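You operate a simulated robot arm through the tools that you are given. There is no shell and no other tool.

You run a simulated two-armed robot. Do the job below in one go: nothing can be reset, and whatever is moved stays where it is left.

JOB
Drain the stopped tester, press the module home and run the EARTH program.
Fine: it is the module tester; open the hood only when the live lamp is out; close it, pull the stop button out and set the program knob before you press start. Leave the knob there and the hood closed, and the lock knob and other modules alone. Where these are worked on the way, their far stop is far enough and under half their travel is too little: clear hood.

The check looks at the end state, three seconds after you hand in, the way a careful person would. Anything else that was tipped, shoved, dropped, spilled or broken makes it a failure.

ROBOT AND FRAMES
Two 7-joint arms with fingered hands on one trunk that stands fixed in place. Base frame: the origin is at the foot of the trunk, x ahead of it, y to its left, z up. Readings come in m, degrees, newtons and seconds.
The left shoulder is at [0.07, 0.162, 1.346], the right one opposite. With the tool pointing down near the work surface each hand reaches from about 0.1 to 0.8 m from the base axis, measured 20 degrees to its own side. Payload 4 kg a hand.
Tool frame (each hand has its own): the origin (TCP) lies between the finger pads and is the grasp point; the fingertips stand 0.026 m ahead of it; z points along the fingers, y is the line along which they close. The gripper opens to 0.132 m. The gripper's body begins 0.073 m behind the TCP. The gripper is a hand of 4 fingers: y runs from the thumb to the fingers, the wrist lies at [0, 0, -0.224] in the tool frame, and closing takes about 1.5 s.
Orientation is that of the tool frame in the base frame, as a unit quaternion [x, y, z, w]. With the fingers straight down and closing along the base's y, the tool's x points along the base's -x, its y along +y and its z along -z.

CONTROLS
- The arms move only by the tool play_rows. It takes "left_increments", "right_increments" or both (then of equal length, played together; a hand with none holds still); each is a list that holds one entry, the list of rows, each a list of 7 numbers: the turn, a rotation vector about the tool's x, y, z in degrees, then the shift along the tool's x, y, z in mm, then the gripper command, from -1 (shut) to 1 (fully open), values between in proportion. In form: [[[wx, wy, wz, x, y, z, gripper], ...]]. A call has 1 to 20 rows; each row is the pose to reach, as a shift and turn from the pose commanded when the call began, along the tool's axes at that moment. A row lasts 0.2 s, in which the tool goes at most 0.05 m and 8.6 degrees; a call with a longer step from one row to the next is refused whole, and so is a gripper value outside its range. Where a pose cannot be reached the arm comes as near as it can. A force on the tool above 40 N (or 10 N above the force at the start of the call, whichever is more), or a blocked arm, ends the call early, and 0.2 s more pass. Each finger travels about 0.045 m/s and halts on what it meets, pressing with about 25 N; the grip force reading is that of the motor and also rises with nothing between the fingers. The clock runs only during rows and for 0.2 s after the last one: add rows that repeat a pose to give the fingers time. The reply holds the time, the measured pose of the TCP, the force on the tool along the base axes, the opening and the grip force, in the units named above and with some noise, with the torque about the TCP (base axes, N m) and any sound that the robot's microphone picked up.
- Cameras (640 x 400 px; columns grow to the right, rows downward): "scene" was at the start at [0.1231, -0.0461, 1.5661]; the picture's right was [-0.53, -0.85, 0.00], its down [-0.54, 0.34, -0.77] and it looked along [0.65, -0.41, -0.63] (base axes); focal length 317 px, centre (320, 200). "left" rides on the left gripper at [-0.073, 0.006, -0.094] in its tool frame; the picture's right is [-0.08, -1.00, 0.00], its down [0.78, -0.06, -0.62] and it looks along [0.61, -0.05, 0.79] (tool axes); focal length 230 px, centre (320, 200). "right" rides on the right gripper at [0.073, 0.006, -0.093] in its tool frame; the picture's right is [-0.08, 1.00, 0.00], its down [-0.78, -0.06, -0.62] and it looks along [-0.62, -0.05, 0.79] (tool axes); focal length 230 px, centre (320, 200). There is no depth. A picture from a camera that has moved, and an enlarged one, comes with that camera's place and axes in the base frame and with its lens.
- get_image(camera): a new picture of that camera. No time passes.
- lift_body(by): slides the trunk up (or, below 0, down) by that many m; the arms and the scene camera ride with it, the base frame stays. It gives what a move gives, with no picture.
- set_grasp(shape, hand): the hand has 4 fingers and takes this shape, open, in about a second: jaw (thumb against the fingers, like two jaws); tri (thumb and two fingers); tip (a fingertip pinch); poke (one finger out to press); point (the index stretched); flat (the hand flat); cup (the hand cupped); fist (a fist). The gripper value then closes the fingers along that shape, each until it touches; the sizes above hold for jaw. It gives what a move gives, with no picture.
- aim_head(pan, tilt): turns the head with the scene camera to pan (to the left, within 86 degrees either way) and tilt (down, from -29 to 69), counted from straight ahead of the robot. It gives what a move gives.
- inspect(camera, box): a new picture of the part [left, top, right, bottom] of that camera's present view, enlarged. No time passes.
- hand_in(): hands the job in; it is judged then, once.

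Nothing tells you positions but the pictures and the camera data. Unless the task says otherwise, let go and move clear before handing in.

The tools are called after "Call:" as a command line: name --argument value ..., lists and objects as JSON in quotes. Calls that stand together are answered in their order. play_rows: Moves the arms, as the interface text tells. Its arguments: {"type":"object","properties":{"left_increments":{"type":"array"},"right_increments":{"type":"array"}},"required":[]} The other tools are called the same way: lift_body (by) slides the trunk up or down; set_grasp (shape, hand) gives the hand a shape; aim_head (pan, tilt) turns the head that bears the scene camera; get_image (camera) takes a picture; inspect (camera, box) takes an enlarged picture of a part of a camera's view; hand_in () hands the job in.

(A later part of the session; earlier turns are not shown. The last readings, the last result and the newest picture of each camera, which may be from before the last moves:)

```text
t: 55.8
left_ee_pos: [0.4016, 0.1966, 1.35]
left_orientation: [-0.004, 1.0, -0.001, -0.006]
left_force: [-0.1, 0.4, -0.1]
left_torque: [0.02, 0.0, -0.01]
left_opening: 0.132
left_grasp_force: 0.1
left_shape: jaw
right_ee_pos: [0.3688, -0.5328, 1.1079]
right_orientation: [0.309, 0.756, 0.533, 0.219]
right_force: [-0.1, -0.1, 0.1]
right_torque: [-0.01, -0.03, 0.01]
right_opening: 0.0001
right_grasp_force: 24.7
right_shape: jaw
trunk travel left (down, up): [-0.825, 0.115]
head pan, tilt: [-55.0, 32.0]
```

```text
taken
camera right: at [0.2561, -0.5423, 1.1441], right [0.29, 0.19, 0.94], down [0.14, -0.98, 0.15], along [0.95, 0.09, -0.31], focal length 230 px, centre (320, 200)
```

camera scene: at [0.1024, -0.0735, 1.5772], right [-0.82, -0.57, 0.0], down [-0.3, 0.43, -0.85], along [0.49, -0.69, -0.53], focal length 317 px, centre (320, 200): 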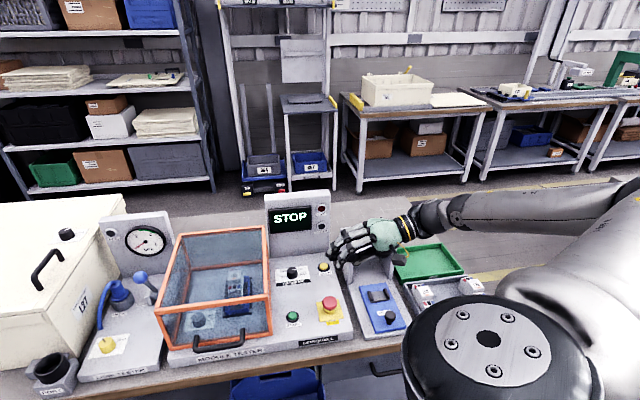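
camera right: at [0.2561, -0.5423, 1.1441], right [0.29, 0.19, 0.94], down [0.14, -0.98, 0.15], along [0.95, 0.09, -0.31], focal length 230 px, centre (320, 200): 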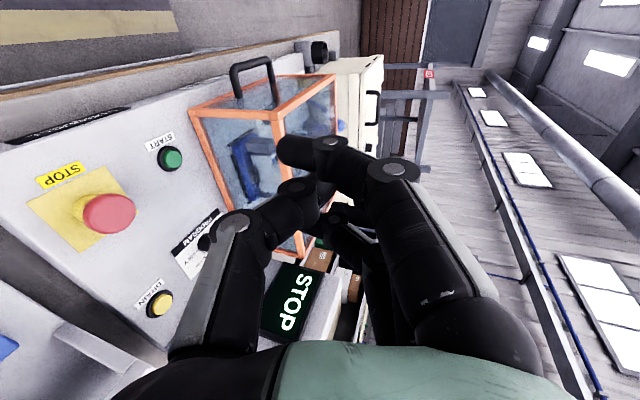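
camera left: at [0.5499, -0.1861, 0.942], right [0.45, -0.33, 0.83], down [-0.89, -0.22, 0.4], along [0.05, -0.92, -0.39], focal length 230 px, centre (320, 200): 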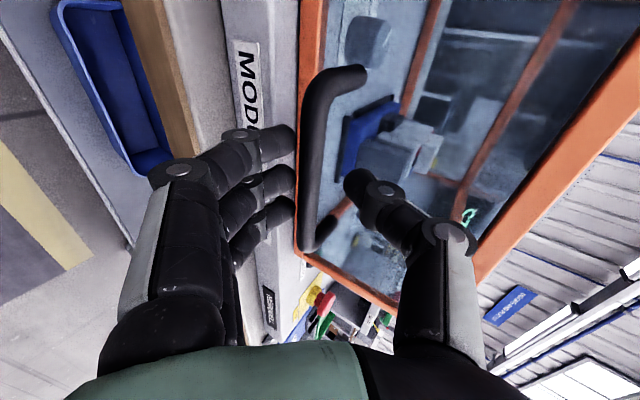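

In this pose the right arm lines up well. The left hand now repeats its approach to the handle.

Call:
play_rows --left_increments '[[[4.9, -2, -3.7, -4, -36, 23, 1], [9.8, -4.1, -7.5, -9, -72, 45, 0.8], [14.7, -6.1, -11.2, -13, -108, 68, 0.6], [19.6, -8.1, -14.9, -17, -144, 91, 0.4], [24.5, -10.1, -18.7, -22, -180, 114, 0.2], [29.4, -12.2, -22.4, -26, -217, 136, 0], [34.3, -14.2, -26.2, -31, -253, 159, -0.2], [39.2, -16.2, -29.9, -35, -289, 182, -0.35], [44.1, -18.2, -33.6, -39, -325, 205, -0.4], [49, -20.3, -37.4, -44, -361, 227, -0.4], [53.9, -22.3, -41.1, -48, -397, 250, -0.4], [53.9, -22.3, -41.1, -57, -405, 282, -0.4], [53.9, -22.3, -41.1, -66, -412, 314, -0.4], [53.9, -22.3, -41.1, -75, -420, 346, -0.4], [53.9, -22.3, -41.1, -84, -428, 378, -0.4], [53.9, -22.3, -41.1, -93, -436, 410, -0.4], [53.9, -22.3, -41.1, -93, -436, 410, -0.4]]]'

Call:
inspect --camera "left" --box '[240, 20, 420, 220]'

```text
t: 59.4
left_ee_pos: [0.4943, -0.2357, 0.9414]
left_orientation: [-0.342, 0.811, -0.439, 0.179]
left_force: [0.3, 0.2, 0.2]
left_torque: [-0.02, 0.01, 0.04]
left_opening: 0.04
left_grasp_force: 0.0
left_shape: jaw
right_ee_pos: [0.3687, -0.5324, 1.1077]
right_orientation: [0.309, 0.757, 0.533, 0.218]
right_force: [-0.3, -0.3, -0.7]
right_torque: [0.0, 0.0, 0.03]
right_opening: 0.0
right_grasp_force: 24.9
right_shape: jaw
trunk travel left (down, up): [-0.825, 0.115]
head pan, tilt: [-55.0, 32.0]
```

```text
2.00 times, centred on (330, 120) of left
camera zoom: at [0.4896, -0.1258, 0.9877], right [0.45, -0.33, 0.83], down [-0.89, -0.22, 0.4], along [0.05, -0.92, -0.39], focal length 460 px, centre (300, 360)
```

zoom: 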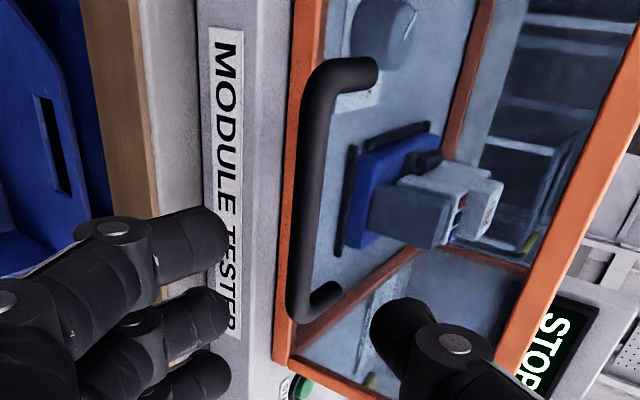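

Call:
play_rows --left_increments '[[[0, 0, 0, -2, 1, 25, -0.4], [0, 0, 0, -3, 1, 50, -0.4], [0, 0, 0, -3, 1, 75, -0.4], [0, 0, 0, -3, 1, 90, -0.4], [0, 0, 0, -3, 1, 102, -0.4], [0, 0, 0, -3, 1, 102, -0.6], [0, 0, 0, -3, 1, 102, -0.7], [0, 0, 0, -3, 1, 102, -0.7]]]'

Call:
get_image --camera "left"

```text
t: 61.2
left_ee_pos: [0.5549, -0.2938, 0.8838]
left_orientation: [-0.342, 0.811, -0.439, 0.18]
left_force: [0.5, -1.2, 1.3]
left_torque: [0.0, -0.01, -0.01]
left_opening: 0.0205
left_grasp_force: 0.1
left_shape: jaw
right_ee_pos: [0.3698, -0.5337, 1.1067]
right_orientation: [0.309, 0.757, 0.532, 0.219]
right_force: [0.1, 0.1, 0.8]
right_torque: [0.0, -0.03, 0.02]
right_opening: 0.0002
right_grasp_force: 25.4
right_shape: jaw
trunk travel left (down, up): [-0.825, 0.115]
head pan, tilt: [-55.0, 32.0]
```

```text
taken
camera left: at [0.5492, -0.1834, 0.9296], right [0.45, -0.33, 0.83], down [-0.89, -0.22, 0.4], along [0.05, -0.92, -0.39], focal length 230 px, centre (320, 200)
```

left: 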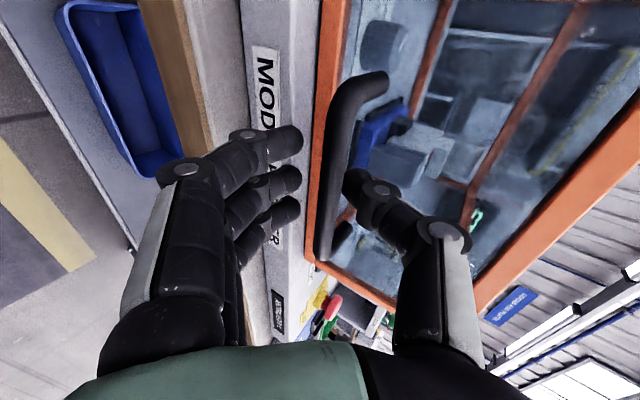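

The bar is caged again. I'll lift along the same arc to about 43° and hold there.

Call:
play_rows --left_increments '[[[0, 0, 0, 1, -22, -8, -0.7], [0, 0, 0, 2, -43, -15, -0.7], [0, 0, 0, 3, -64, -21, -0.7], [0, 0, 0, 4, -83, -24, -0.7], [0, 0, 0, 4, -103, -28, -0.7], [0, 0, 0, 4, -122, -30, -0.7], [0, 0, 0, 4, -142, -31, -0.7], [0, 0, 0, 4, -161, -31, -0.7], [0, 0, 0, 4, -181, -30, -0.7], [0, 0, 0, 4, -200, -27, -0.7], [0, 0, 0, 4, -219, -23, -0.7], [0, 0, 0, 4, -238, -19, -0.7], [0, 0, 0, 4, -250, -16, -0.7], [0, 0, 0, 4, -250, -16, -0.7]]]'

Call:
get_image --camera "scene"

Call:
get_image --camera "right"

Call:
get_image --camera "left"

```text
t: 64.2
left_ee_pos: [0.644, -0.3821, 1.0995]
left_orientation: [-0.342, 0.812, -0.438, 0.179]
left_force: [-0.4, -1.9, -1.6]
left_torque: [-0.02, 0.03, 0.0]
left_opening: 0.0201
left_grasp_force: 0.0
left_shape: jaw
left hand out of reach, approached as far as the arm can: row 13
right_ee_pos: [0.3696, -0.5324, 1.1079]
right_orientation: [0.309, 0.757, 0.532, 0.218]
right_force: [0.5, 0.8, -0.9]
right_torque: [0.01, 0.01, 0.04]
right_opening: 0.0
right_grasp_force: 25.0
right_shape: jaw
trunk travel left (down, up): [-0.825, 0.115]
head pan, tilt: [-55.0, 32.0]
```

```text
taken
camera scene: at [0.1025, -0.0738, 1.5772], right [-0.82, -0.57, 0.0], down [-0.3, 0.43, -0.85], along [0.49, -0.69, -0.53], focal length 317 px, centre (320, 200)
```

scene: 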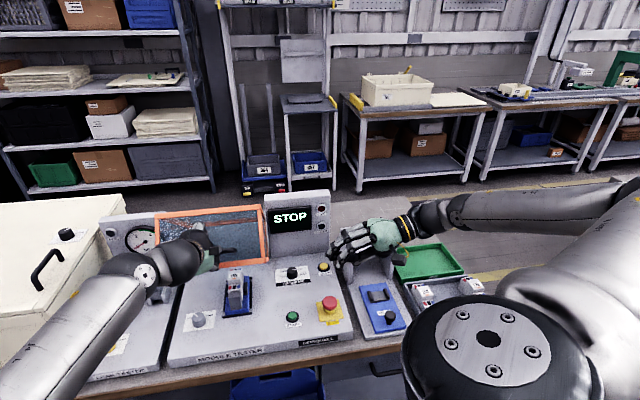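

```text
taken
camera right: at [0.2562, -0.5425, 1.1439], right [0.29, 0.19, 0.94], down [0.14, -0.98, 0.15], along [0.95, 0.09, -0.31], focal length 230 px, centre (320, 200)
```

right: 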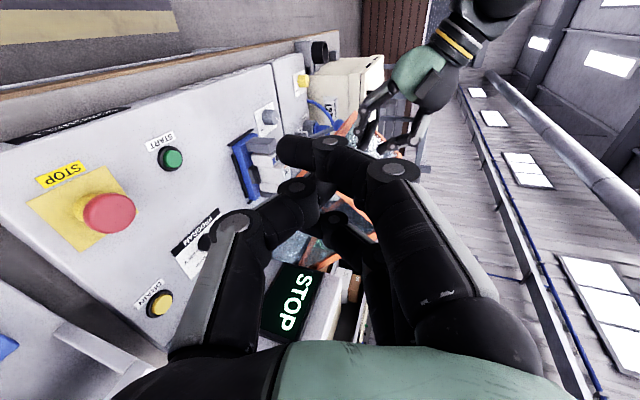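

```text
taken
camera left: at [0.6382, -0.2724, 1.146], right [0.45, -0.33, 0.83], down [-0.89, -0.22, 0.4], along [0.05, -0.92, -0.39], focal length 230 px, centre (320, 200)
```

left: 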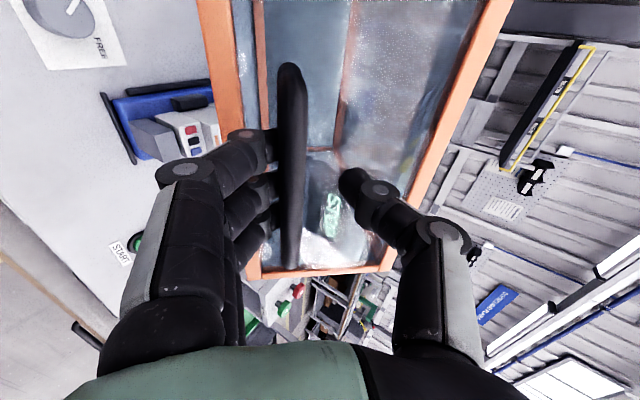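

The hood is held at about 43°. I'll zoom in to measure where the frame's lower right edge is.

Call:
inspect --camera "scene" --box '[140, 190, 340, 330]'

Call:
inspect --camera "right" --box '[220, 80, 420, 280]'

```text
2.86 times, centred on (240, 260) of scene
camera zoom: at [0.1025, -0.0738, 1.5772], right [-0.82, -0.57, 0.0], down [-0.3, 0.43, -0.85], along [0.49, -0.69, -0.53], focal length 907 px, centre (549, 29)
```

zoom: 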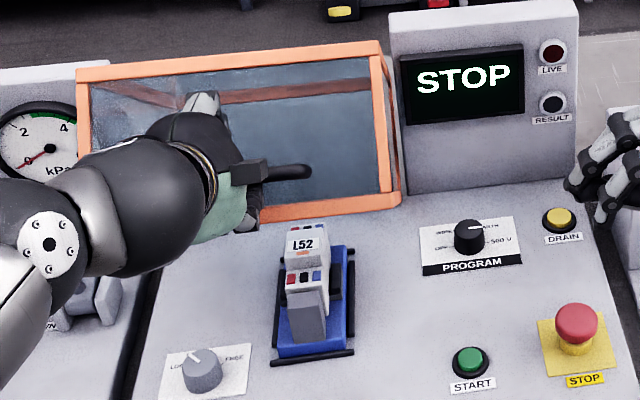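

```text
2.00 times, centred on (320, 180) of right
camera zoom: at [0.2562, -0.5425, 1.1439], right [0.29, 0.19, 0.94], down [0.14, -0.98, 0.15], along [0.95, 0.09, -0.31], focal length 460 px, centre (320, 240)
```

zoom: 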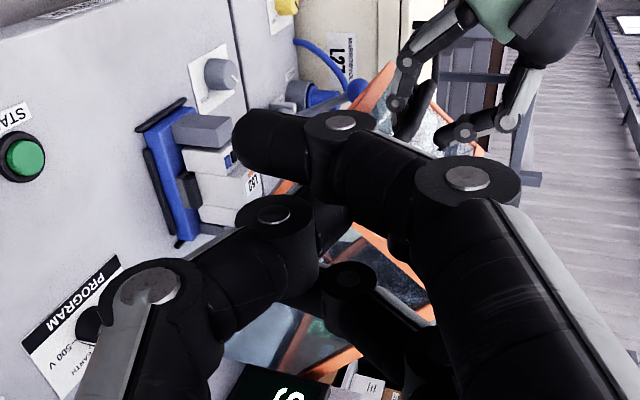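

The measured corner fits my model (about f = 0.74, z = 1.02). I'll bring the right hand in from the right, in front of and below the frame's right corner, without touching yet.

Call:
play_rows --right_increments '[[[0, 0, 0, -12, -24, 23, -1], [0, 0, 0, -25, -49, 45, -1], [0, 0, 0, -37, -73, 68, -1], [0, 0, 0, -50, -97, 91, -1], [0, 0, 0, -62, -122, 113, -1], [0, 0, 0, -62, -113, 137, -1], [0, 0, 0, -62, -105, 160, -1], [0, 0, 0, -62, -96, 184, -1], [0, 0, 0, -62, -87, 208, -1], [0, 0, 0, -62, -79, 231, -1], [0, 0, 0, -62, -79, 231, -1]]]'

Call:
get_image --camera "scene"

Call:
get_image --camera "right"

```text
t: 66.6
left_ee_pos: [0.6438, -0.3826, 1.0996]
left_orientation: [-0.342, 0.811, -0.439, 0.18]
left_force: [1.8, -0.3, -3.9]
left_torque: [-0.02, -0.05, 0.01]
left_opening: 0.0201
left_grasp_force: 0.2
left_shape: jaw
right_ee_pos: [0.5462, -0.439, 0.955]
right_orientation: [0.309, 0.757, 0.533, 0.218]
right_force: [-0.9, -0.2, -0.3]
right_torque: [-0.01, 0.0, -0.01]
right_opening: 0.0
right_grasp_force: 24.7
right_shape: jaw
trunk travel left (down, up): [-0.825, 0.115]
head pan, tilt: [-55.0, 32.0]
```

```text
taken
camera scene: at [0.1029, -0.0746, 1.5771], right [-0.82, -0.57, 0.0], down [-0.3, 0.43, -0.85], along [0.49, -0.69, -0.53], focal length 317 px, centre (320, 200)
```

scene: 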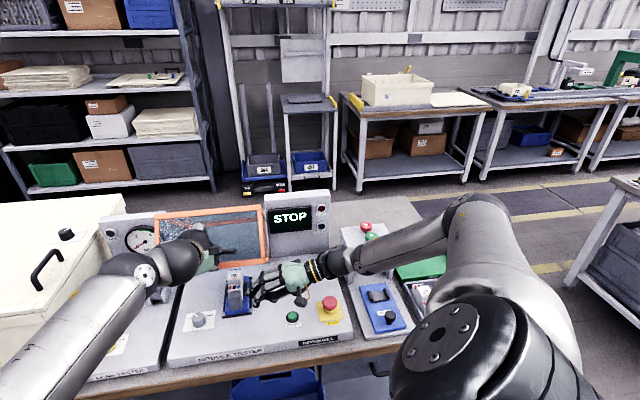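

```text
taken
camera right: at [0.4339, -0.4493, 0.992], right [0.29, 0.19, 0.94], down [0.14, -0.98, 0.15], along [0.95, 0.09, -0.31], focal length 230 px, centre (320, 200)
```

right: 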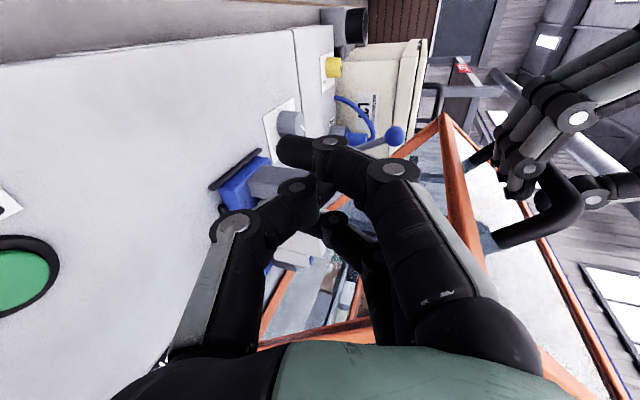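

The right hand is in position just below the frame corner, and its forearm is well clear of the MARK stand. I'll push gently along the arc to take the hood's weight off the left hand.

Call:
play_rows --right_increments '[[[0, 0, 0, -5, 8, -3, -1], [0, 0, 0, -10, 16, -6, -1], [0, 0, 0, -15, 24, -9, -1], [0, 0, 0, -15, 24, -9, -1]]]'

Call:
get_image --camera "left"

Call:
inspect --camera "scene" --box '[140, 190, 360, 340]'

```text
t: 67.6
left_ee_pos: [0.6449, -0.3819, 1.0991]
left_orientation: [-0.342, 0.812, -0.439, 0.18]
left_force: [-0.2, -1.0, 0.9]
left_torque: [0.02, 0.0, -0.01]
left_opening: 0.0201
left_grasp_force: 0.1
left_shape: jaw
right_ee_pos: [0.5559, -0.4521, 0.9802]
right_orientation: [0.309, 0.757, 0.533, 0.219]
right_force: [-0.4, 0.4, 0.2]
right_torque: [-0.02, -0.01, -0.05]
right_opening: 0.0001
right_grasp_force: 25.4
right_shape: jaw
trunk travel left (down, up): [-0.825, 0.115]
head pan, tilt: [-55.0, 32.0]
```

```text
taken
camera left: at [0.6381, -0.2725, 1.1464], right [0.45, -0.33, 0.83], down [-0.89, -0.22, 0.4], along [0.05, -0.92, -0.39], focal length 230 px, centre (320, 200)
```

left: 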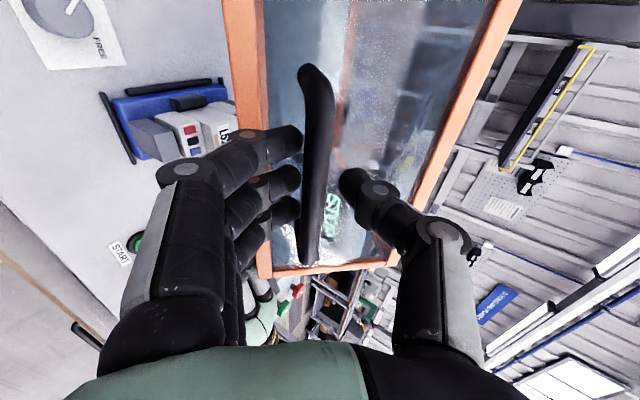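

```text
2.67 times, centred on (250, 265) of scene
camera zoom: at [0.1024, -0.074, 1.5772], right [-0.82, -0.57, 0.0], down [-0.3, 0.43, -0.85], along [0.49, -0.69, -0.53], focal length 846 px, centre (507, 27)
```

zoom: 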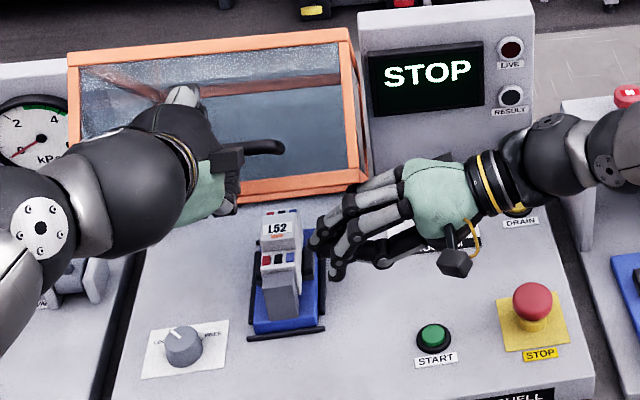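

The bar has lifted off the left fingers, so the right hand now carries the hood. I'll open the left hand, back it straight off the handle and park it.

Call:
play_rows --left_increments '[[[0, 0, 0, 0, 0, 0, -0.3], [0, 0, 0, 0, 0, 0, 0], [0, 0, 0, 0, 0, 0, 0.2], [0, 0, 0, 0, 0, -30, 0.2], [0, 0, 0, 0, 0, -60, 0.2], [0, 0, 0, 0, 0, -90, 0.2], [0, 0, 0, 0, 0, -120, 0.2], [-4.5, 1.9, 3.4, -20, 9, -162, 0.4], [-9, 3.7, 6.9, -40, 18, -204, 0.6], [-13.5, 5.6, 10.3, -60, 27, -246, 0.8], [-18, 7.4, 13.7, -80, 36, -289, 1], [-22.5, 9.3, 17.1, -100, 45, -331, 1], [-27, 11.1, 20.6, -120, 54, -373, 1], [-31.4, 13, 24, -139, 63, -415, 1], [-35.9, 14.9, 27.4, -159, 72, -457, 1], [-40.4, 16.7, 30.8, -179, 81, -500, 1], [-44.9, 18.6, 34.3, -199, 90, -542, 1], [-49.4, 20.4, 37.7, -219, 99, -584, 1], [-53.9, 22.3, 41.1, -239, 108, -626, 1]]]'

Call:
get_image --camera "scene"

```text
t: 71.6
left_ee_pos: [0.3986, 0.1984, 1.351]
left_orientation: [-0.003, 1.0, -0.001, -0.005]
left_force: [0.5, -0.1, 0.6]
left_torque: [0.01, -0.01, 0.01]
left_opening: 0.1318
left_grasp_force: 0.1
left_shape: jaw
right_ee_pos: [0.5556, -0.4523, 0.9828]
right_orientation: [0.309, 0.757, 0.533, 0.22]
right_force: [-0.7, 0.3, -0.9]
right_torque: [0.0, -0.03, -0.01]
right_opening: 0.0
right_grasp_force: 25.5
right_shape: jaw
trunk travel left (down, up): [-0.825, 0.115]
head pan, tilt: [-55.0, 32.0]
```

```text
taken
camera scene: at [0.0997, -0.074, 1.5773], right [-0.82, -0.57, 0.0], down [-0.3, 0.43, -0.85], along [0.49, -0.69, -0.53], focal length 317 px, centre (320, 200)
```

scene: 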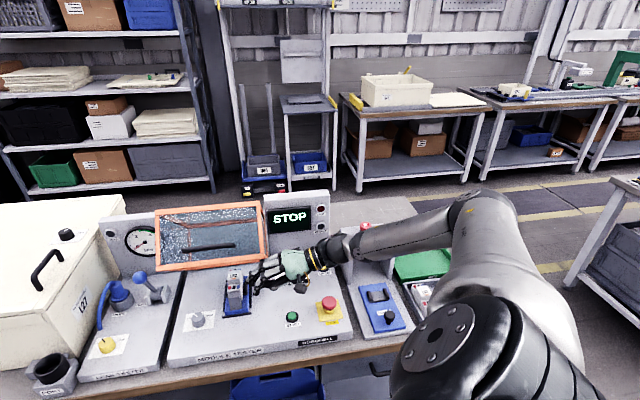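

The left arm is clear and the hood rests on the right hand. I'll push it onward along the arc toward the balance point.

Call:
play_rows --right_increments '[[[0, 0, 0, -7, 9, -3, -1], [0, 0, 0, -14, 19, -7, -1], [0, 0, 0, -22, 27, -10, -1], [0, 0, 0, -30, 36, -13, -1], [0, 0, 0, -39, 44, -16, -1], [0, 0, 0, -48, 52, -19, -1], [0, 0, 0, -48, 52, -19, -1]]]'

Call:
get_image --camera "scene"

Call:
get_image --camera "right"

```text
t: 73.2
left_ee_pos: [0.4003, 0.1971, 1.3495]
left_orientation: [-0.003, 1.0, -0.001, -0.006]
left_force: [-0.1, 0.3, -0.8]
left_torque: [0.01, -0.03, 0.0]
left_opening: 0.1318
left_grasp_force: 0.0
left_shape: jaw
right_ee_pos: [0.5937, -0.486, 1.0372]
right_orientation: [0.309, 0.757, 0.532, 0.219]
right_force: [-0.1, 0.7, -0.1]
right_torque: [-0.01, -0.05, -0.01]
right_opening: 0.0003
right_grasp_force: 24.7
right_shape: jaw
trunk travel left (down, up): [-0.825, 0.115]
head pan, tilt: [-55.0, 32.0]
```

```text
taken
camera scene: at [0.1022, -0.0737, 1.5772], right [-0.82, -0.57, 0.0], down [-0.3, 0.43, -0.85], along [0.49, -0.69, -0.53], focal length 317 px, centre (320, 200)
```

scene: 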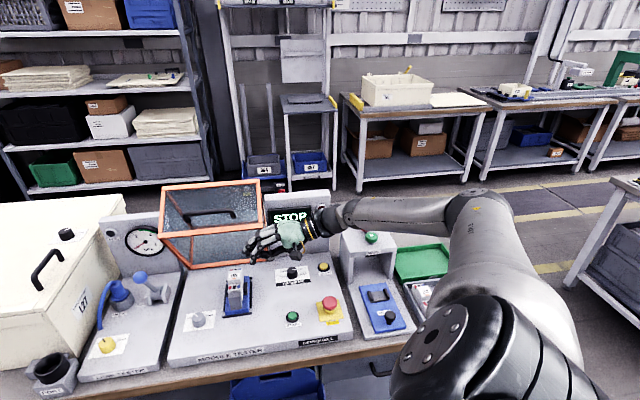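

```text
taken
camera right: at [0.4804, -0.4954, 1.0742], right [0.29, 0.19, 0.94], down [0.14, -0.98, 0.15], along [0.95, 0.09, -0.31], focal length 230 px, centre (320, 200)
```

right: 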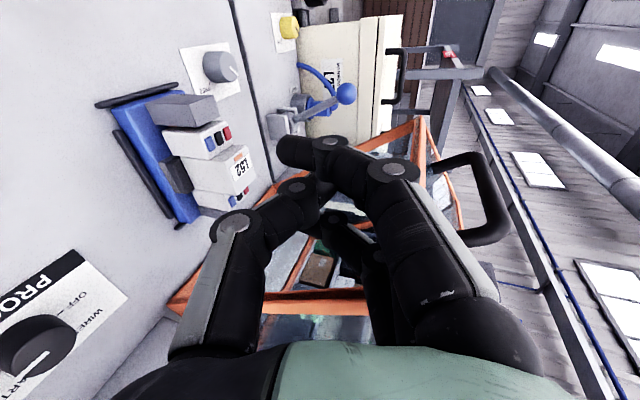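

The hood has swung well over. I'll zoom to see how far it is and whether it has settled on its stop.

Call:
inspect --camera "scene" --box '[140, 165, 360, 325]'

Call:
get_image --camera "left"

```text
2.50 times, centred on (250, 245) of scene
camera zoom: at [0.1022, -0.0737, 1.5772], right [-0.82, -0.57, 0.0], down [-0.3, 0.43, -0.85], along [0.49, -0.69, -0.53], focal length 794 px, centre (495, 88)
```

zoom: 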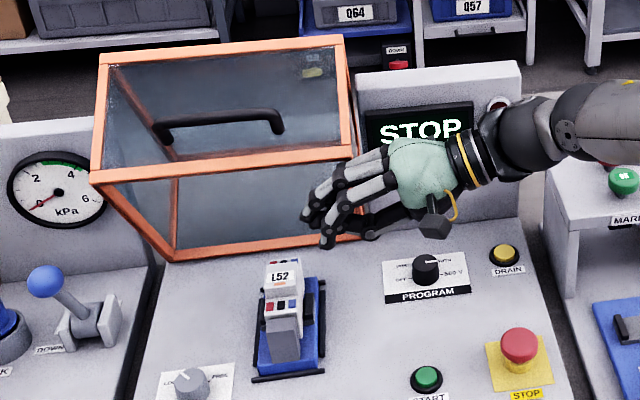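

```text
taken
camera left: at [0.4754, 0.2047, 1.4429], right [0.08, -1.0, 0.0], down [-0.78, -0.07, 0.63], along [-0.62, -0.05, -0.78], focal length 230 px, centre (320, 200)
```

left: 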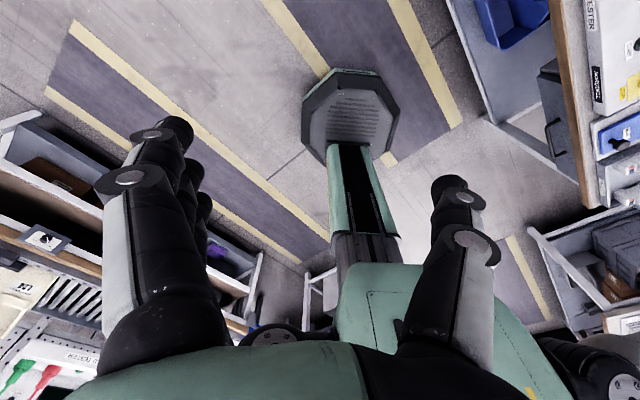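

The hood is at about 62°, just over the balance point. I'll keep pushing gently to find its far stop.

Call:
play_rows --right_increments '[[[0, 0, 0, -9, 7, -3, -1], [0, 0, 0, -19, 14, -5, -1], [0, 0, 0, -29, 20, -7, -1], [0, 0, 0, -39, 26, -10, -1], [0, 0, 0, -49, 32, -12, -1], [0, 0, 0, -60, 37, -14, -1], [0, 0, 0, -60, 37, -14, -1]]]'

Call:
inspect --camera "scene" --box '[140, 165, 360, 325]'

```text
t: 74.8
left_ee_pos: [0.4007, 0.1975, 1.3505]
left_orientation: [-0.003, 1.0, -0.001, -0.004]
left_force: [-0.1, -0.1, -0.4]
left_torque: [-0.02, 0.0, 0.0]
left_opening: 0.1319
left_grasp_force: 0.1
left_shape: jaw
right_ee_pos: [0.6329, -0.5283, 1.0749]
right_orientation: [0.309, 0.757, 0.533, 0.219]
right_force: [0.1, -0.2, 1.0]
right_torque: [0.02, 0.01, 0.0]
right_opening: 0.0
right_grasp_force: 25.0
right_shape: jaw
trunk travel left (down, up): [-0.825, 0.115]
head pan, tilt: [-55.0, 32.0]
```

```text
2.50 times, centred on (250, 245) of scene
camera zoom: at [0.102, -0.0738, 1.5772], right [-0.82, -0.57, 0.0], down [-0.3, 0.43, -0.85], along [0.49, -0.69, -0.53], focal length 794 px, centre (495, 88)
```

zoom: 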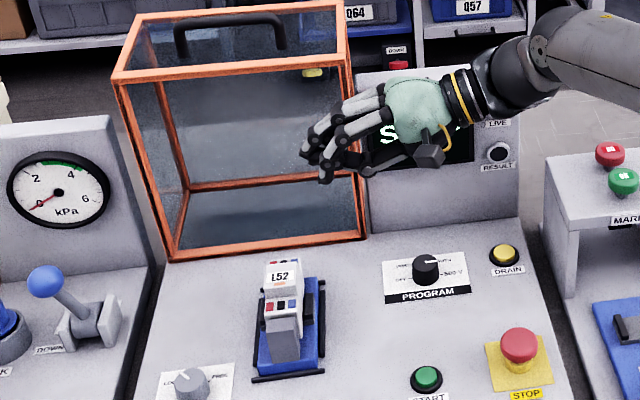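

The hood has settled open at roughly 90° on its far stop. I'll withdraw the right hand and take a good look at the module.

Call:
play_rows --right_increments '[[[0, 0, 0, 30, 0, 0, -1], [0, 0, 0, 60, 0, 0, -1], [0, 0, 0, 90, 0, 0, -1], [0, 0, 0, 108, -7, -38, -1], [0, 0, 0, 126, -13, -76, -1], [0, 0, 0, 144, -20, -113, -1], [0, 0, 0, 162, -27, -151, -1], [0, 0, 0, 181, -34, -189, -1], [0, 0, 0, 181, -34, -189, -1]]]'

Call:
get_image --camera "scene"

Call:
inspect --camera "scene" --box '[200, 230, 300, 330]'

Call:
get_image --camera "right"

```text
t: 76.8
left_ee_pos: [0.4007, 0.1989, 1.3505]
left_orientation: [-0.003, 1.0, -0.001, -0.005]
left_force: [0.6, -0.4, -0.1]
left_torque: [0.0, 0.0, 0.03]
left_opening: 0.1318
left_grasp_force: 0.0
left_shape: jaw
right_ee_pos: [0.3692, -0.537, 1.1082]
right_orientation: [0.308, 0.757, 0.532, 0.219]
right_force: [0.4, 0.5, -0.1]
right_torque: [0.0, -0.01, 0.0]
right_opening: 0.0
right_grasp_force: 25.3
right_shape: jaw
trunk travel left (down, up): [-0.825, 0.115]
head pan, tilt: [-55.0, 32.0]
```

```text
taken
camera scene: at [0.103, -0.0737, 1.5771], right [-0.82, -0.57, 0.0], down [-0.3, 0.43, -0.85], along [0.49, -0.69, -0.53], focal length 317 px, centre (320, 200)
```

scene: 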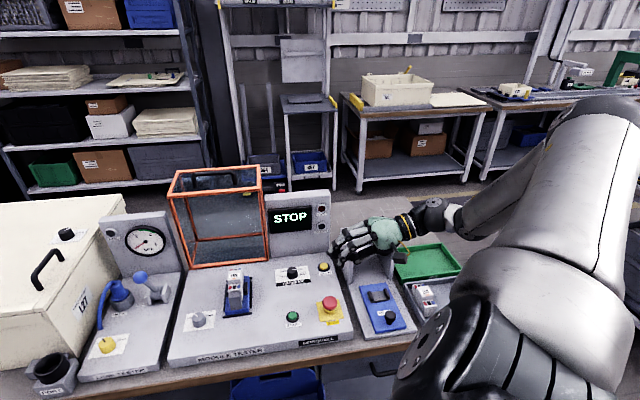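

```text
4.00 times, centred on (250, 280) of scene
camera zoom: at [0.103, -0.0737, 1.5771], right [-0.82, -0.57, 0.0], down [-0.3, 0.43, -0.85], along [0.49, -0.69, -0.53], focal length 1270 px, centre (600, -120)
```

zoom: 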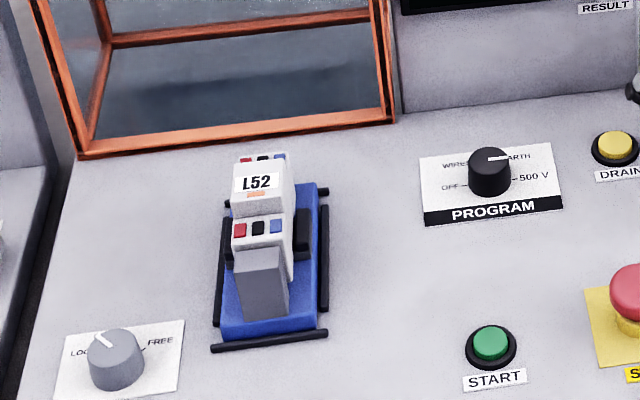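

```text
taken
camera right: at [0.2568, -0.5473, 1.1449], right [0.29, 0.19, 0.94], down [0.14, -0.98, 0.15], along [0.95, 0.09, -0.31], focal length 230 px, centre (320, 200)
```

right: 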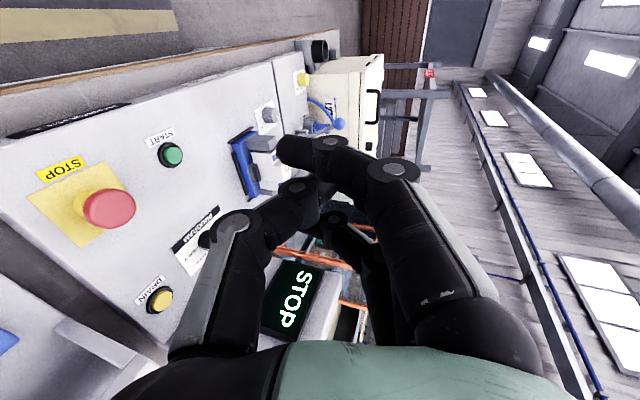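

The module L52 stands between black clips on a blue plate in the open fixture. I'll bring the right hand upright in poke shape and use its camera to view the module closely.

Call:
play_rows --right_increments '[[[6.6, 2.7, -3.9, 0, 15, -5, -1], [13.2, 5.5, -7.8, 0, 30, -11, -1], [19.9, 8.2, -11.7, 0, 45, -16, -1], [26.5, 11, -15.6, 0, 60, -22, -1], [33.1, 13.7, -19.5, 0, 66, -24, -1], [39.7, 16.4, -23.5, 0, 66, -24, -1], [46.3, 19.2, -27.4, 0, 66, -24, -1], [53, 21.9, -31.3, 0, 66, -24, -1], [59.6, 24.7, -35.2, 0, 66, -24, -1], [66.2, 27.4, -39.1, 0, 66, -24, -1], [66.2, 27.4, -39.1, 0, 66, -24, -1]]]'

Call:
set_grasp --hand "right" --shape "poke"

Call:
get_image --camera "right"

Call:
get_image --camera "scene"

```text
t: 79.2
left_ee_pos: [0.4004, 0.1983, 1.349]
left_orientation: [-0.004, 1.0, -0.001, -0.004]
left_force: [-0.4, 0.1, 1.3]
left_torque: [-0.03, -0.02, 0.02]
left_opening: 0.1318
left_grasp_force: 0.0
left_shape: jaw
right_ee_pos: [0.3694, -0.5366, 1.1757]
right_orientation: [-0.004, 1.0, 0.001, 0.002]
right_force: [-0.8, 0.6, -0.8]
right_torque: [-0.02, 0.0, 0.02]
right_opening: 0.0002
right_grasp_force: 25.0
right_shape: jaw
trunk travel left (down, up): [-0.825, 0.115]
head pan, tilt: [-55.0, 32.0]
```

```text
t: 80.1
left_ee_pos: [0.4018, 0.1972, 1.3504]
left_orientation: [-0.004, 1.0, -0.001, -0.006]
left_force: [-0.3, 0.4, -0.4]
left_torque: [-0.01, 0.01, 0.0]
left_opening: 0.1317
left_grasp_force: 0.1
left_shape: jaw
right_ee_pos: [0.371, -0.5374, 1.177]
right_orientation: [-0.004, 1.0, 0.001, 0.003]
right_force: [0.3, 0.0, -0.3]
right_torque: [0.0, -0.01, -0.03]
right_opening: 0.0
right_grasp_force: 0.2
right_shape: poke
trunk travel left (down, up): [-0.825, 0.115]
head pan, tilt: [-55.0, 32.0]
```

```text
taken
camera right: at [0.2965, -0.5311, 1.2707], right [0.07, 1.0, 0.0], down [0.78, -0.06, 0.62], along [0.62, -0.04, -0.78], focal length 230 px, centre (320, 200)
```

right: 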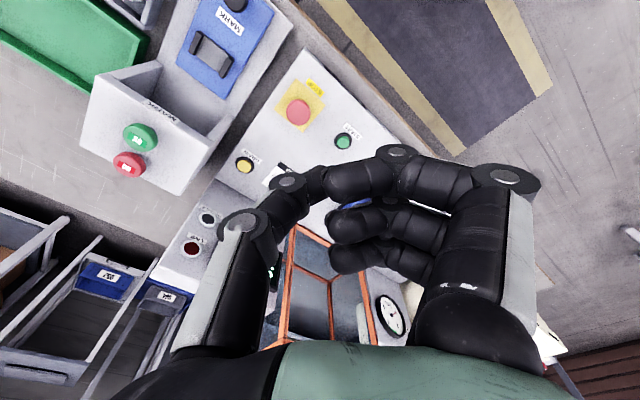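

```text
taken
camera scene: at [0.1023, -0.0736, 1.5772], right [-0.82, -0.57, 0.0], down [-0.3, 0.43, -0.85], along [0.49, -0.69, -0.53], focal length 317 px, centre (320, 200)
```

scene: 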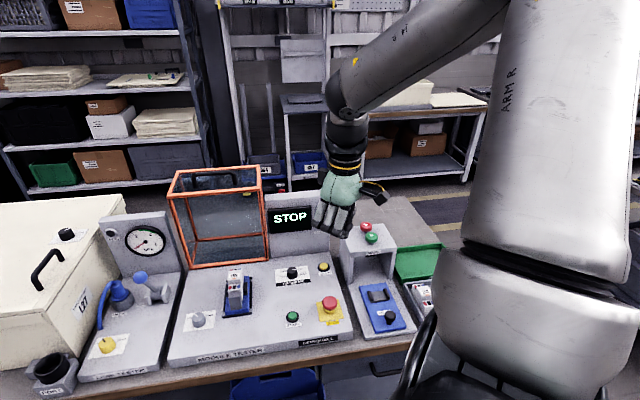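

Call:
inspect --camera "scene" --box '[212, 262, 260, 322]'

Call:
inspect --camera "scene" --box '[405, 270, 485, 320]'

Call:
inspect --camera "scene" --box '[345, 270, 415, 340]'

```text
6.67 times, centred on (236, 292) of scene
camera zoom: at [0.1023, -0.0736, 1.5772], right [-0.82, -0.57, 0.0], down [-0.3, 0.43, -0.85], along [0.49, -0.69, -0.53], focal length 2116 px, centre (880, -413)
```

zoom: 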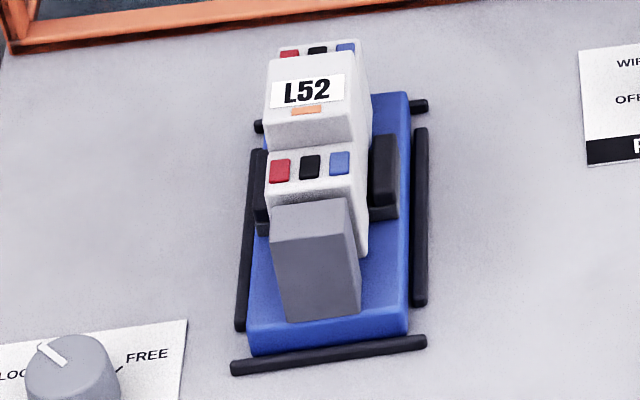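

```text
8.00 times, centred on (445, 295) of scene
camera zoom: at [0.1023, -0.0736, 1.5772], right [-0.82, -0.57, 0.0], down [-0.3, 0.43, -0.85], along [0.49, -0.69, -0.53], focal length 2539 px, centre (-680, -560)
```

zoom: 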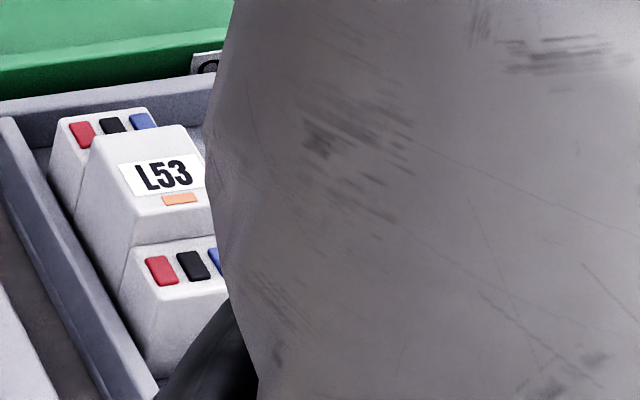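

```text
5.71 times, centred on (380, 305) of scene
camera zoom: at [0.1023, -0.0736, 1.5772], right [-0.82, -0.57, 0.0], down [-0.3, 0.43, -0.85], along [0.49, -0.69, -0.53], focal length 1814 px, centre (-23, -400)
```

zoom: 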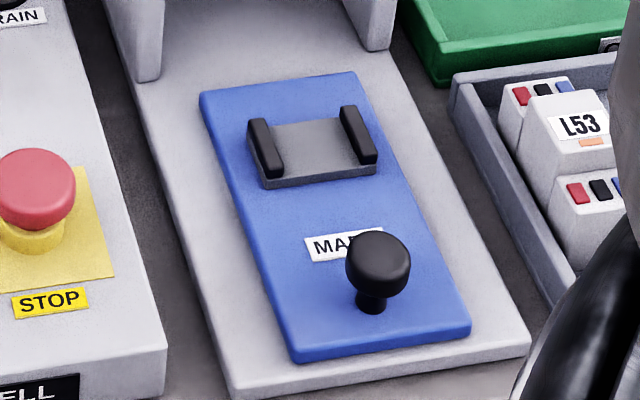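

A dark grey block stands in front of the module. I want a side view to see whether L52 sits proud, so I'll pull the right hand back over the aisle, lower the trunk and look from lower down.

Call:
play_rows --right_increments '[[[0, 0, 0, 30, 30, -5, 1], [0, 0, 0, 60, 60, -10, 1], [0, 0, 0, 90, 90, -15, 1], [0, 0, 0, 110, 120, -20, 1], [0, 0, 0, 110, 120, -20, 1]]]'

Call:
lift_body --by -0.35

Call:
aim_head --pan -40 --tilt 20

Call:
get_image --camera "scene"

```text
t: 81.3
left_ee_pos: [0.4016, 0.1981, 1.3505]
left_orientation: [-0.004, 1.0, 0.0, -0.005]
left_force: [-0.5, -0.5, -0.4]
left_torque: [0.01, 0.02, -0.01]
left_opening: 0.1317
left_grasp_force: 0.0
left_shape: jaw
right_ee_pos: [0.2638, -0.4228, 1.195]
right_orientation: [-0.004, 1.0, 0.001, 0.001]
right_force: [-0.8, -0.3, -0.2]
right_torque: [-0.04, 0.02, -0.01]
right_opening: 0.0002
right_grasp_force: 0.1
right_shape: poke
right hand out of reach, approached as far as the arm can: row 4, 5
trunk travel left (down, up): [-0.825, 0.115]
head pan, tilt: [-55.0, 32.0]
```

```text
t: 84.7
left_ee_pos: [0.4007, 0.1987, 0.9999]
left_orientation: [-0.003, 1.0, 0.0, -0.005]
left_force: [0.9, 0.6, 0.6]
left_torque: [0.03, -0.01, 0.0]
left_opening: 0.1318
left_grasp_force: 0.0
left_shape: jaw
right_ee_pos: [0.2625, -0.4238, 0.8437]
right_orientation: [-0.003, 1.0, 0.001, 0.003]
right_force: [0.3, 0.5, -0.2]
right_torque: [0.01, 0.03, 0.03]
right_opening: 0.0002
right_grasp_force: 0.0
right_shape: poke
trunk travel left (down, up): [-0.475, 0.465]
head pan, tilt: [-55.0, 32.0]
```

```text
t: 85.5
left_ee_pos: [0.4012, 0.1981, 1.0011]
left_orientation: [-0.003, 1.0, -0.001, -0.005]
left_force: [0.3, -0.2, -0.2]
left_torque: [0.02, -0.02, -0.02]
left_opening: 0.132
left_grasp_force: 0.0
left_shape: jaw
right_ee_pos: [0.2634, -0.423, 0.8434]
right_orientation: [-0.004, 1.0, 0.001, 0.002]
right_force: [0.2, 0.5, 0.7]
right_torque: [0.01, -0.02, -0.03]
right_opening: 0.0
right_grasp_force: 0.0
right_shape: poke
trunk travel left (down, up): [-0.475, 0.465]
head pan, tilt: [-40.0, 20.0]
```

```text
taken
camera scene: at [0.122, -0.0602, 1.2463], right [-0.64, -0.77, 0.0], down [-0.26, 0.22, -0.94], along [0.72, -0.6, -0.34], focal length 317 px, centre (320, 200)
```

scene: 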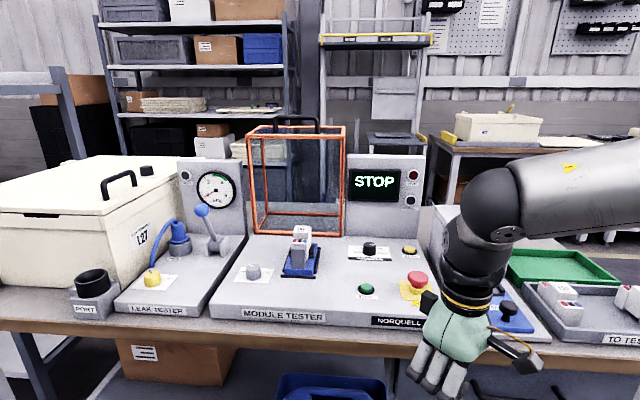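

Call:
inspect --camera "scene" --box '[272, 218, 332, 283]'

Call:
inspect --camera "scene" --box '[340, 230, 440, 310]'

Call:
inspect --camera "scene" --box '[210, 100, 370, 300]'

```text
6.15 times, centred on (302, 250) of scene
camera zoom: at [0.122, -0.0602, 1.2463], right [-0.64, -0.77, 0.0], down [-0.26, 0.22, -0.94], along [0.72, -0.6, -0.34], focal length 1953 px, centre (431, -111)
```

zoom: 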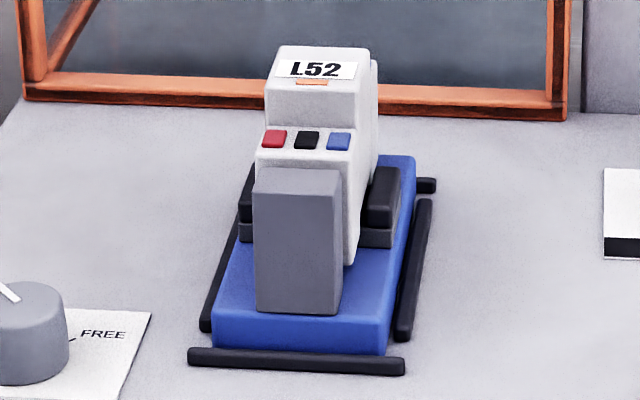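

```text
5.00 times, centred on (390, 270) of scene
camera zoom: at [0.122, -0.0602, 1.2463], right [-0.64, -0.77, 0.0], down [-0.26, 0.22, -0.94], along [0.72, -0.6, -0.34], focal length 1587 px, centre (-30, -150)
```

zoom: 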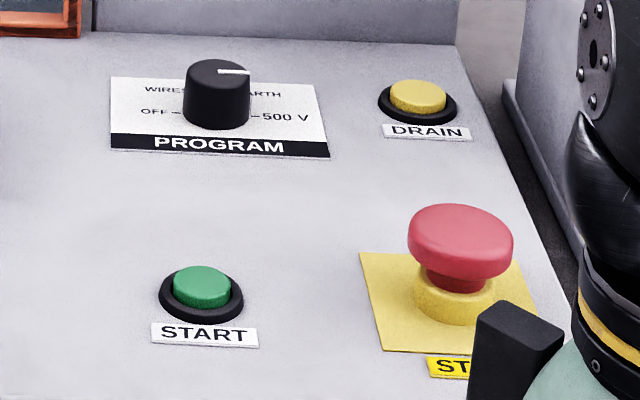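

```text
2.00 times, centred on (290, 200) of scene
camera zoom: at [0.122, -0.0602, 1.2463], right [-0.64, -0.77, 0.0], down [-0.26, 0.22, -0.94], along [0.72, -0.6, -0.34], focal length 635 px, centre (380, 200)
```

zoom: 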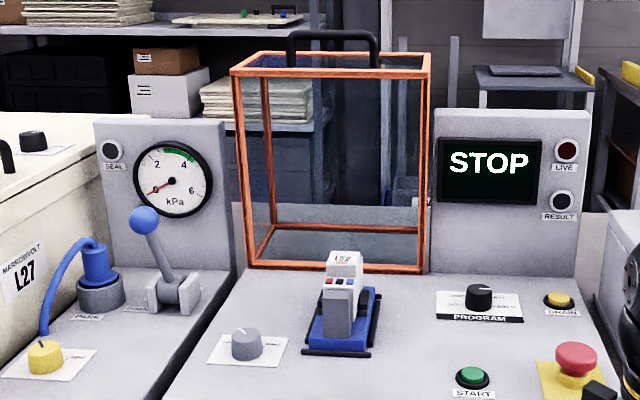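

L52 sits in a nest between black jaws, with a grey block on the blue plate in front of it. The label top is at about (0.664, -0.458, 0.930). I'll raise the trunk for reach and bring the poke finger above the module's top.

Call:
lift_body --by 0.2

Call:
play_rows --right_increments '[[[0, 0, 0, -40, -4, -10, 1], [0, 0, 0, -80, -8, -20, 1], [0, 0, 0, -125, -12, -25, 1], [0, 0, 0, -170, -16, -25, 1], [0, 0, 0, -215, -20, -25, 1], [0, 0, 0, -260, -24, -25, 1], [0, 0, 0, -305, -28, -25, 1], [0, 0, 0, -350, -32, -22, 1], [0, 0, 0, -385, -34, -18, 1], [0, 0, 0, -401, -35, -15, 1], [0, 0, 0, -401, -35, -15, 1]]]'

Call:
get_image --camera "scene"

Call:
get_image --camera "right"

```text
t: 87.7
left_ee_pos: [0.4009, 0.1974, 1.2006]
left_orientation: [-0.004, 1.0, 0.0, -0.006]
left_force: [-0.9, -0.6, -0.5]
left_torque: [0.03, -0.02, -0.01]
left_opening: 0.1317
left_grasp_force: 0.1
left_shape: jaw
right_ee_pos: [0.2646, -0.4234, 1.0443]
right_orientation: [-0.003, 1.0, 0.001, 0.002]
right_force: [-0.1, -0.2, -0.4]
right_torque: [-0.01, -0.01, -0.04]
right_opening: 0.0
right_grasp_force: 0.0
right_shape: poke
trunk travel left (down, up): [-0.675, 0.265]
head pan, tilt: [-40.0, 20.0]
```

```text
t: 90.0
left_ee_pos: [0.4022, 0.198, 1.1993]
left_orientation: [-0.003, 1.0, -0.001, -0.006]
left_force: [0.3, -0.7, -0.3]
left_torque: [-0.01, 0.04, 0.02]
left_opening: 0.1318
left_grasp_force: 0.0
left_shape: jaw
right_ee_pos: [0.6322, -0.4502, 1.0466]
right_orientation: [-0.004, 1.0, 0.002, 0.003]
right_force: [0.6, -0.3, -0.3]
right_torque: [-0.03, 0.01, 0.02]
right_opening: 0.0
right_grasp_force: 0.0
right_shape: poke
right hand out of reach, approached as far as the arm can: row 9, 10, 11
trunk travel left (down, up): [-0.675, 0.265]
head pan, tilt: [-40.0, 20.0]
```

```text
taken
camera scene: at [0.1232, -0.0603, 1.4463], right [-0.64, -0.77, 0.0], down [-0.26, 0.22, -0.94], along [0.72, -0.6, -0.34], focal length 317 px, centre (320, 200)
```

scene: 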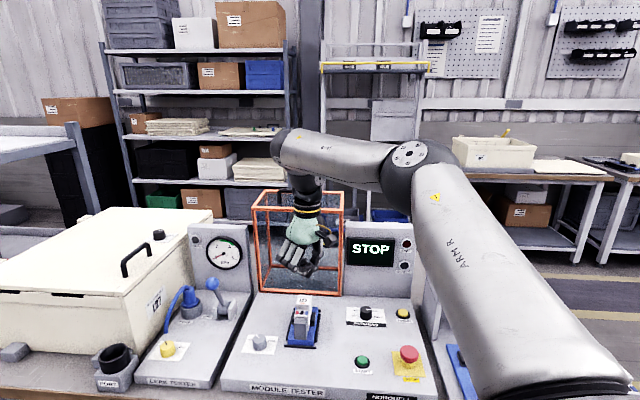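

```text
taken
camera right: at [0.5578, -0.4449, 1.1399], right [0.07, 1.0, 0.0], down [0.78, -0.06, 0.62], along [0.62, -0.04, -0.78], focal length 230 px, centre (320, 200)
```

right: 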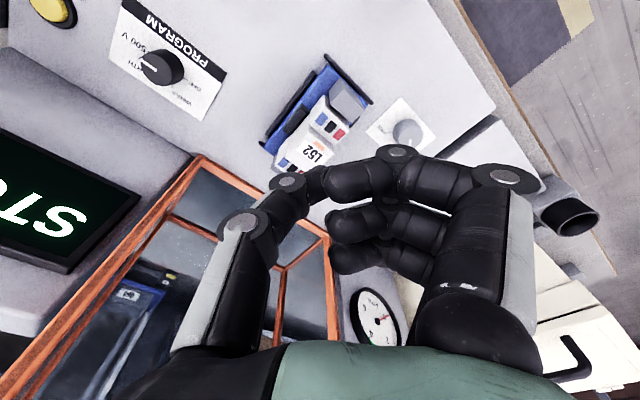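

The upright hand stops just short, so I'll lean it forward about 20° and come down to just above the module's top.

Call:
play_rows --right_increments '[[[0, -5, 0, -6, -2, 10, 1], [0, -10, 0, -12, -4, 20, 1], [0, -15, 0, -18, -6, 35, 1], [0, -20, 0, -23, -8, 50, 1], [0, -20, 0, -23, -8, 60, 1], [0, -20, 0, -23, -8, 60, 1]]]'

Call:
get_image --camera "right"

Call:
inspect --camera "scene" --box '[240, 230, 380, 360]'

```text
t: 91.5
left_ee_pos: [0.4008, 0.1976, 1.1997]
left_orientation: [-0.004, 1.0, 0.0, -0.005]
left_force: [-0.6, 0.4, -0.3]
left_torque: [0.0, -0.01, 0.0]
left_opening: 0.1318
left_grasp_force: 0.1
left_shape: jaw
right_ee_pos: [0.6545, -0.4593, 0.9878]
right_orientation: [-0.004, 0.984, 0.002, 0.176]
right_force: [-0.9, -0.2, 0.1]
right_torque: [-0.01, 0.0, -0.05]
right_opening: 0.0002
right_grasp_force: 0.0
right_shape: poke
trunk travel left (down, up): [-0.675, 0.265]
head pan, tilt: [-40.0, 20.0]
```

```text
taken
camera right: at [0.5534, -0.454, 1.0492], right [0.07, 1.0, 0.03], down [0.52, -0.06, 0.85], along [0.85, -0.04, -0.53], focal length 230 px, centre (320, 200)
```

right: 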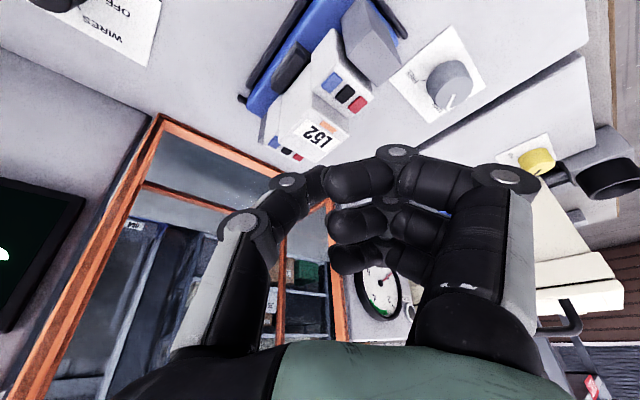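

```text
3.08 times, centred on (310, 295) of scene
camera zoom: at [0.122, -0.0601, 1.4464], right [-0.64, -0.77, 0.0], down [-0.26, 0.22, -0.94], along [0.72, -0.6, -0.34], focal length 977 px, centre (351, -92)
```

zoom: 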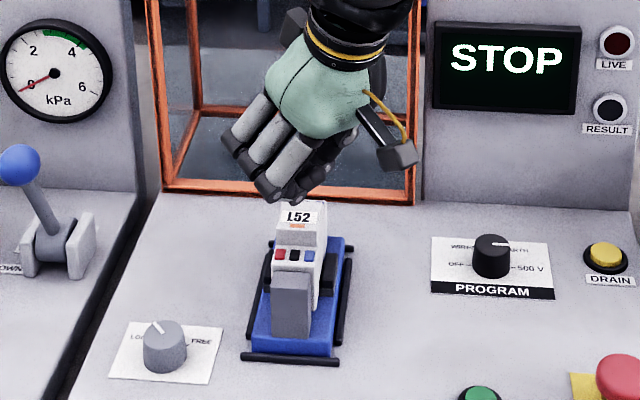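

Call:
inspect --camera "right" --box '[240, 0, 420, 180]'

```text
2.22 times, centred on (330, 90) of right
camera zoom: at [0.5534, -0.454, 1.0492], right [0.07, 1.0, 0.03], down [0.52, -0.06, 0.85], along [0.85, -0.04, -0.53], focal length 511 px, centre (298, 444)
```

zoom: 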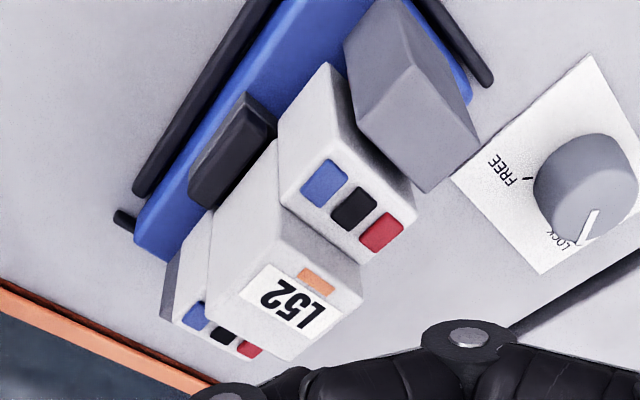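

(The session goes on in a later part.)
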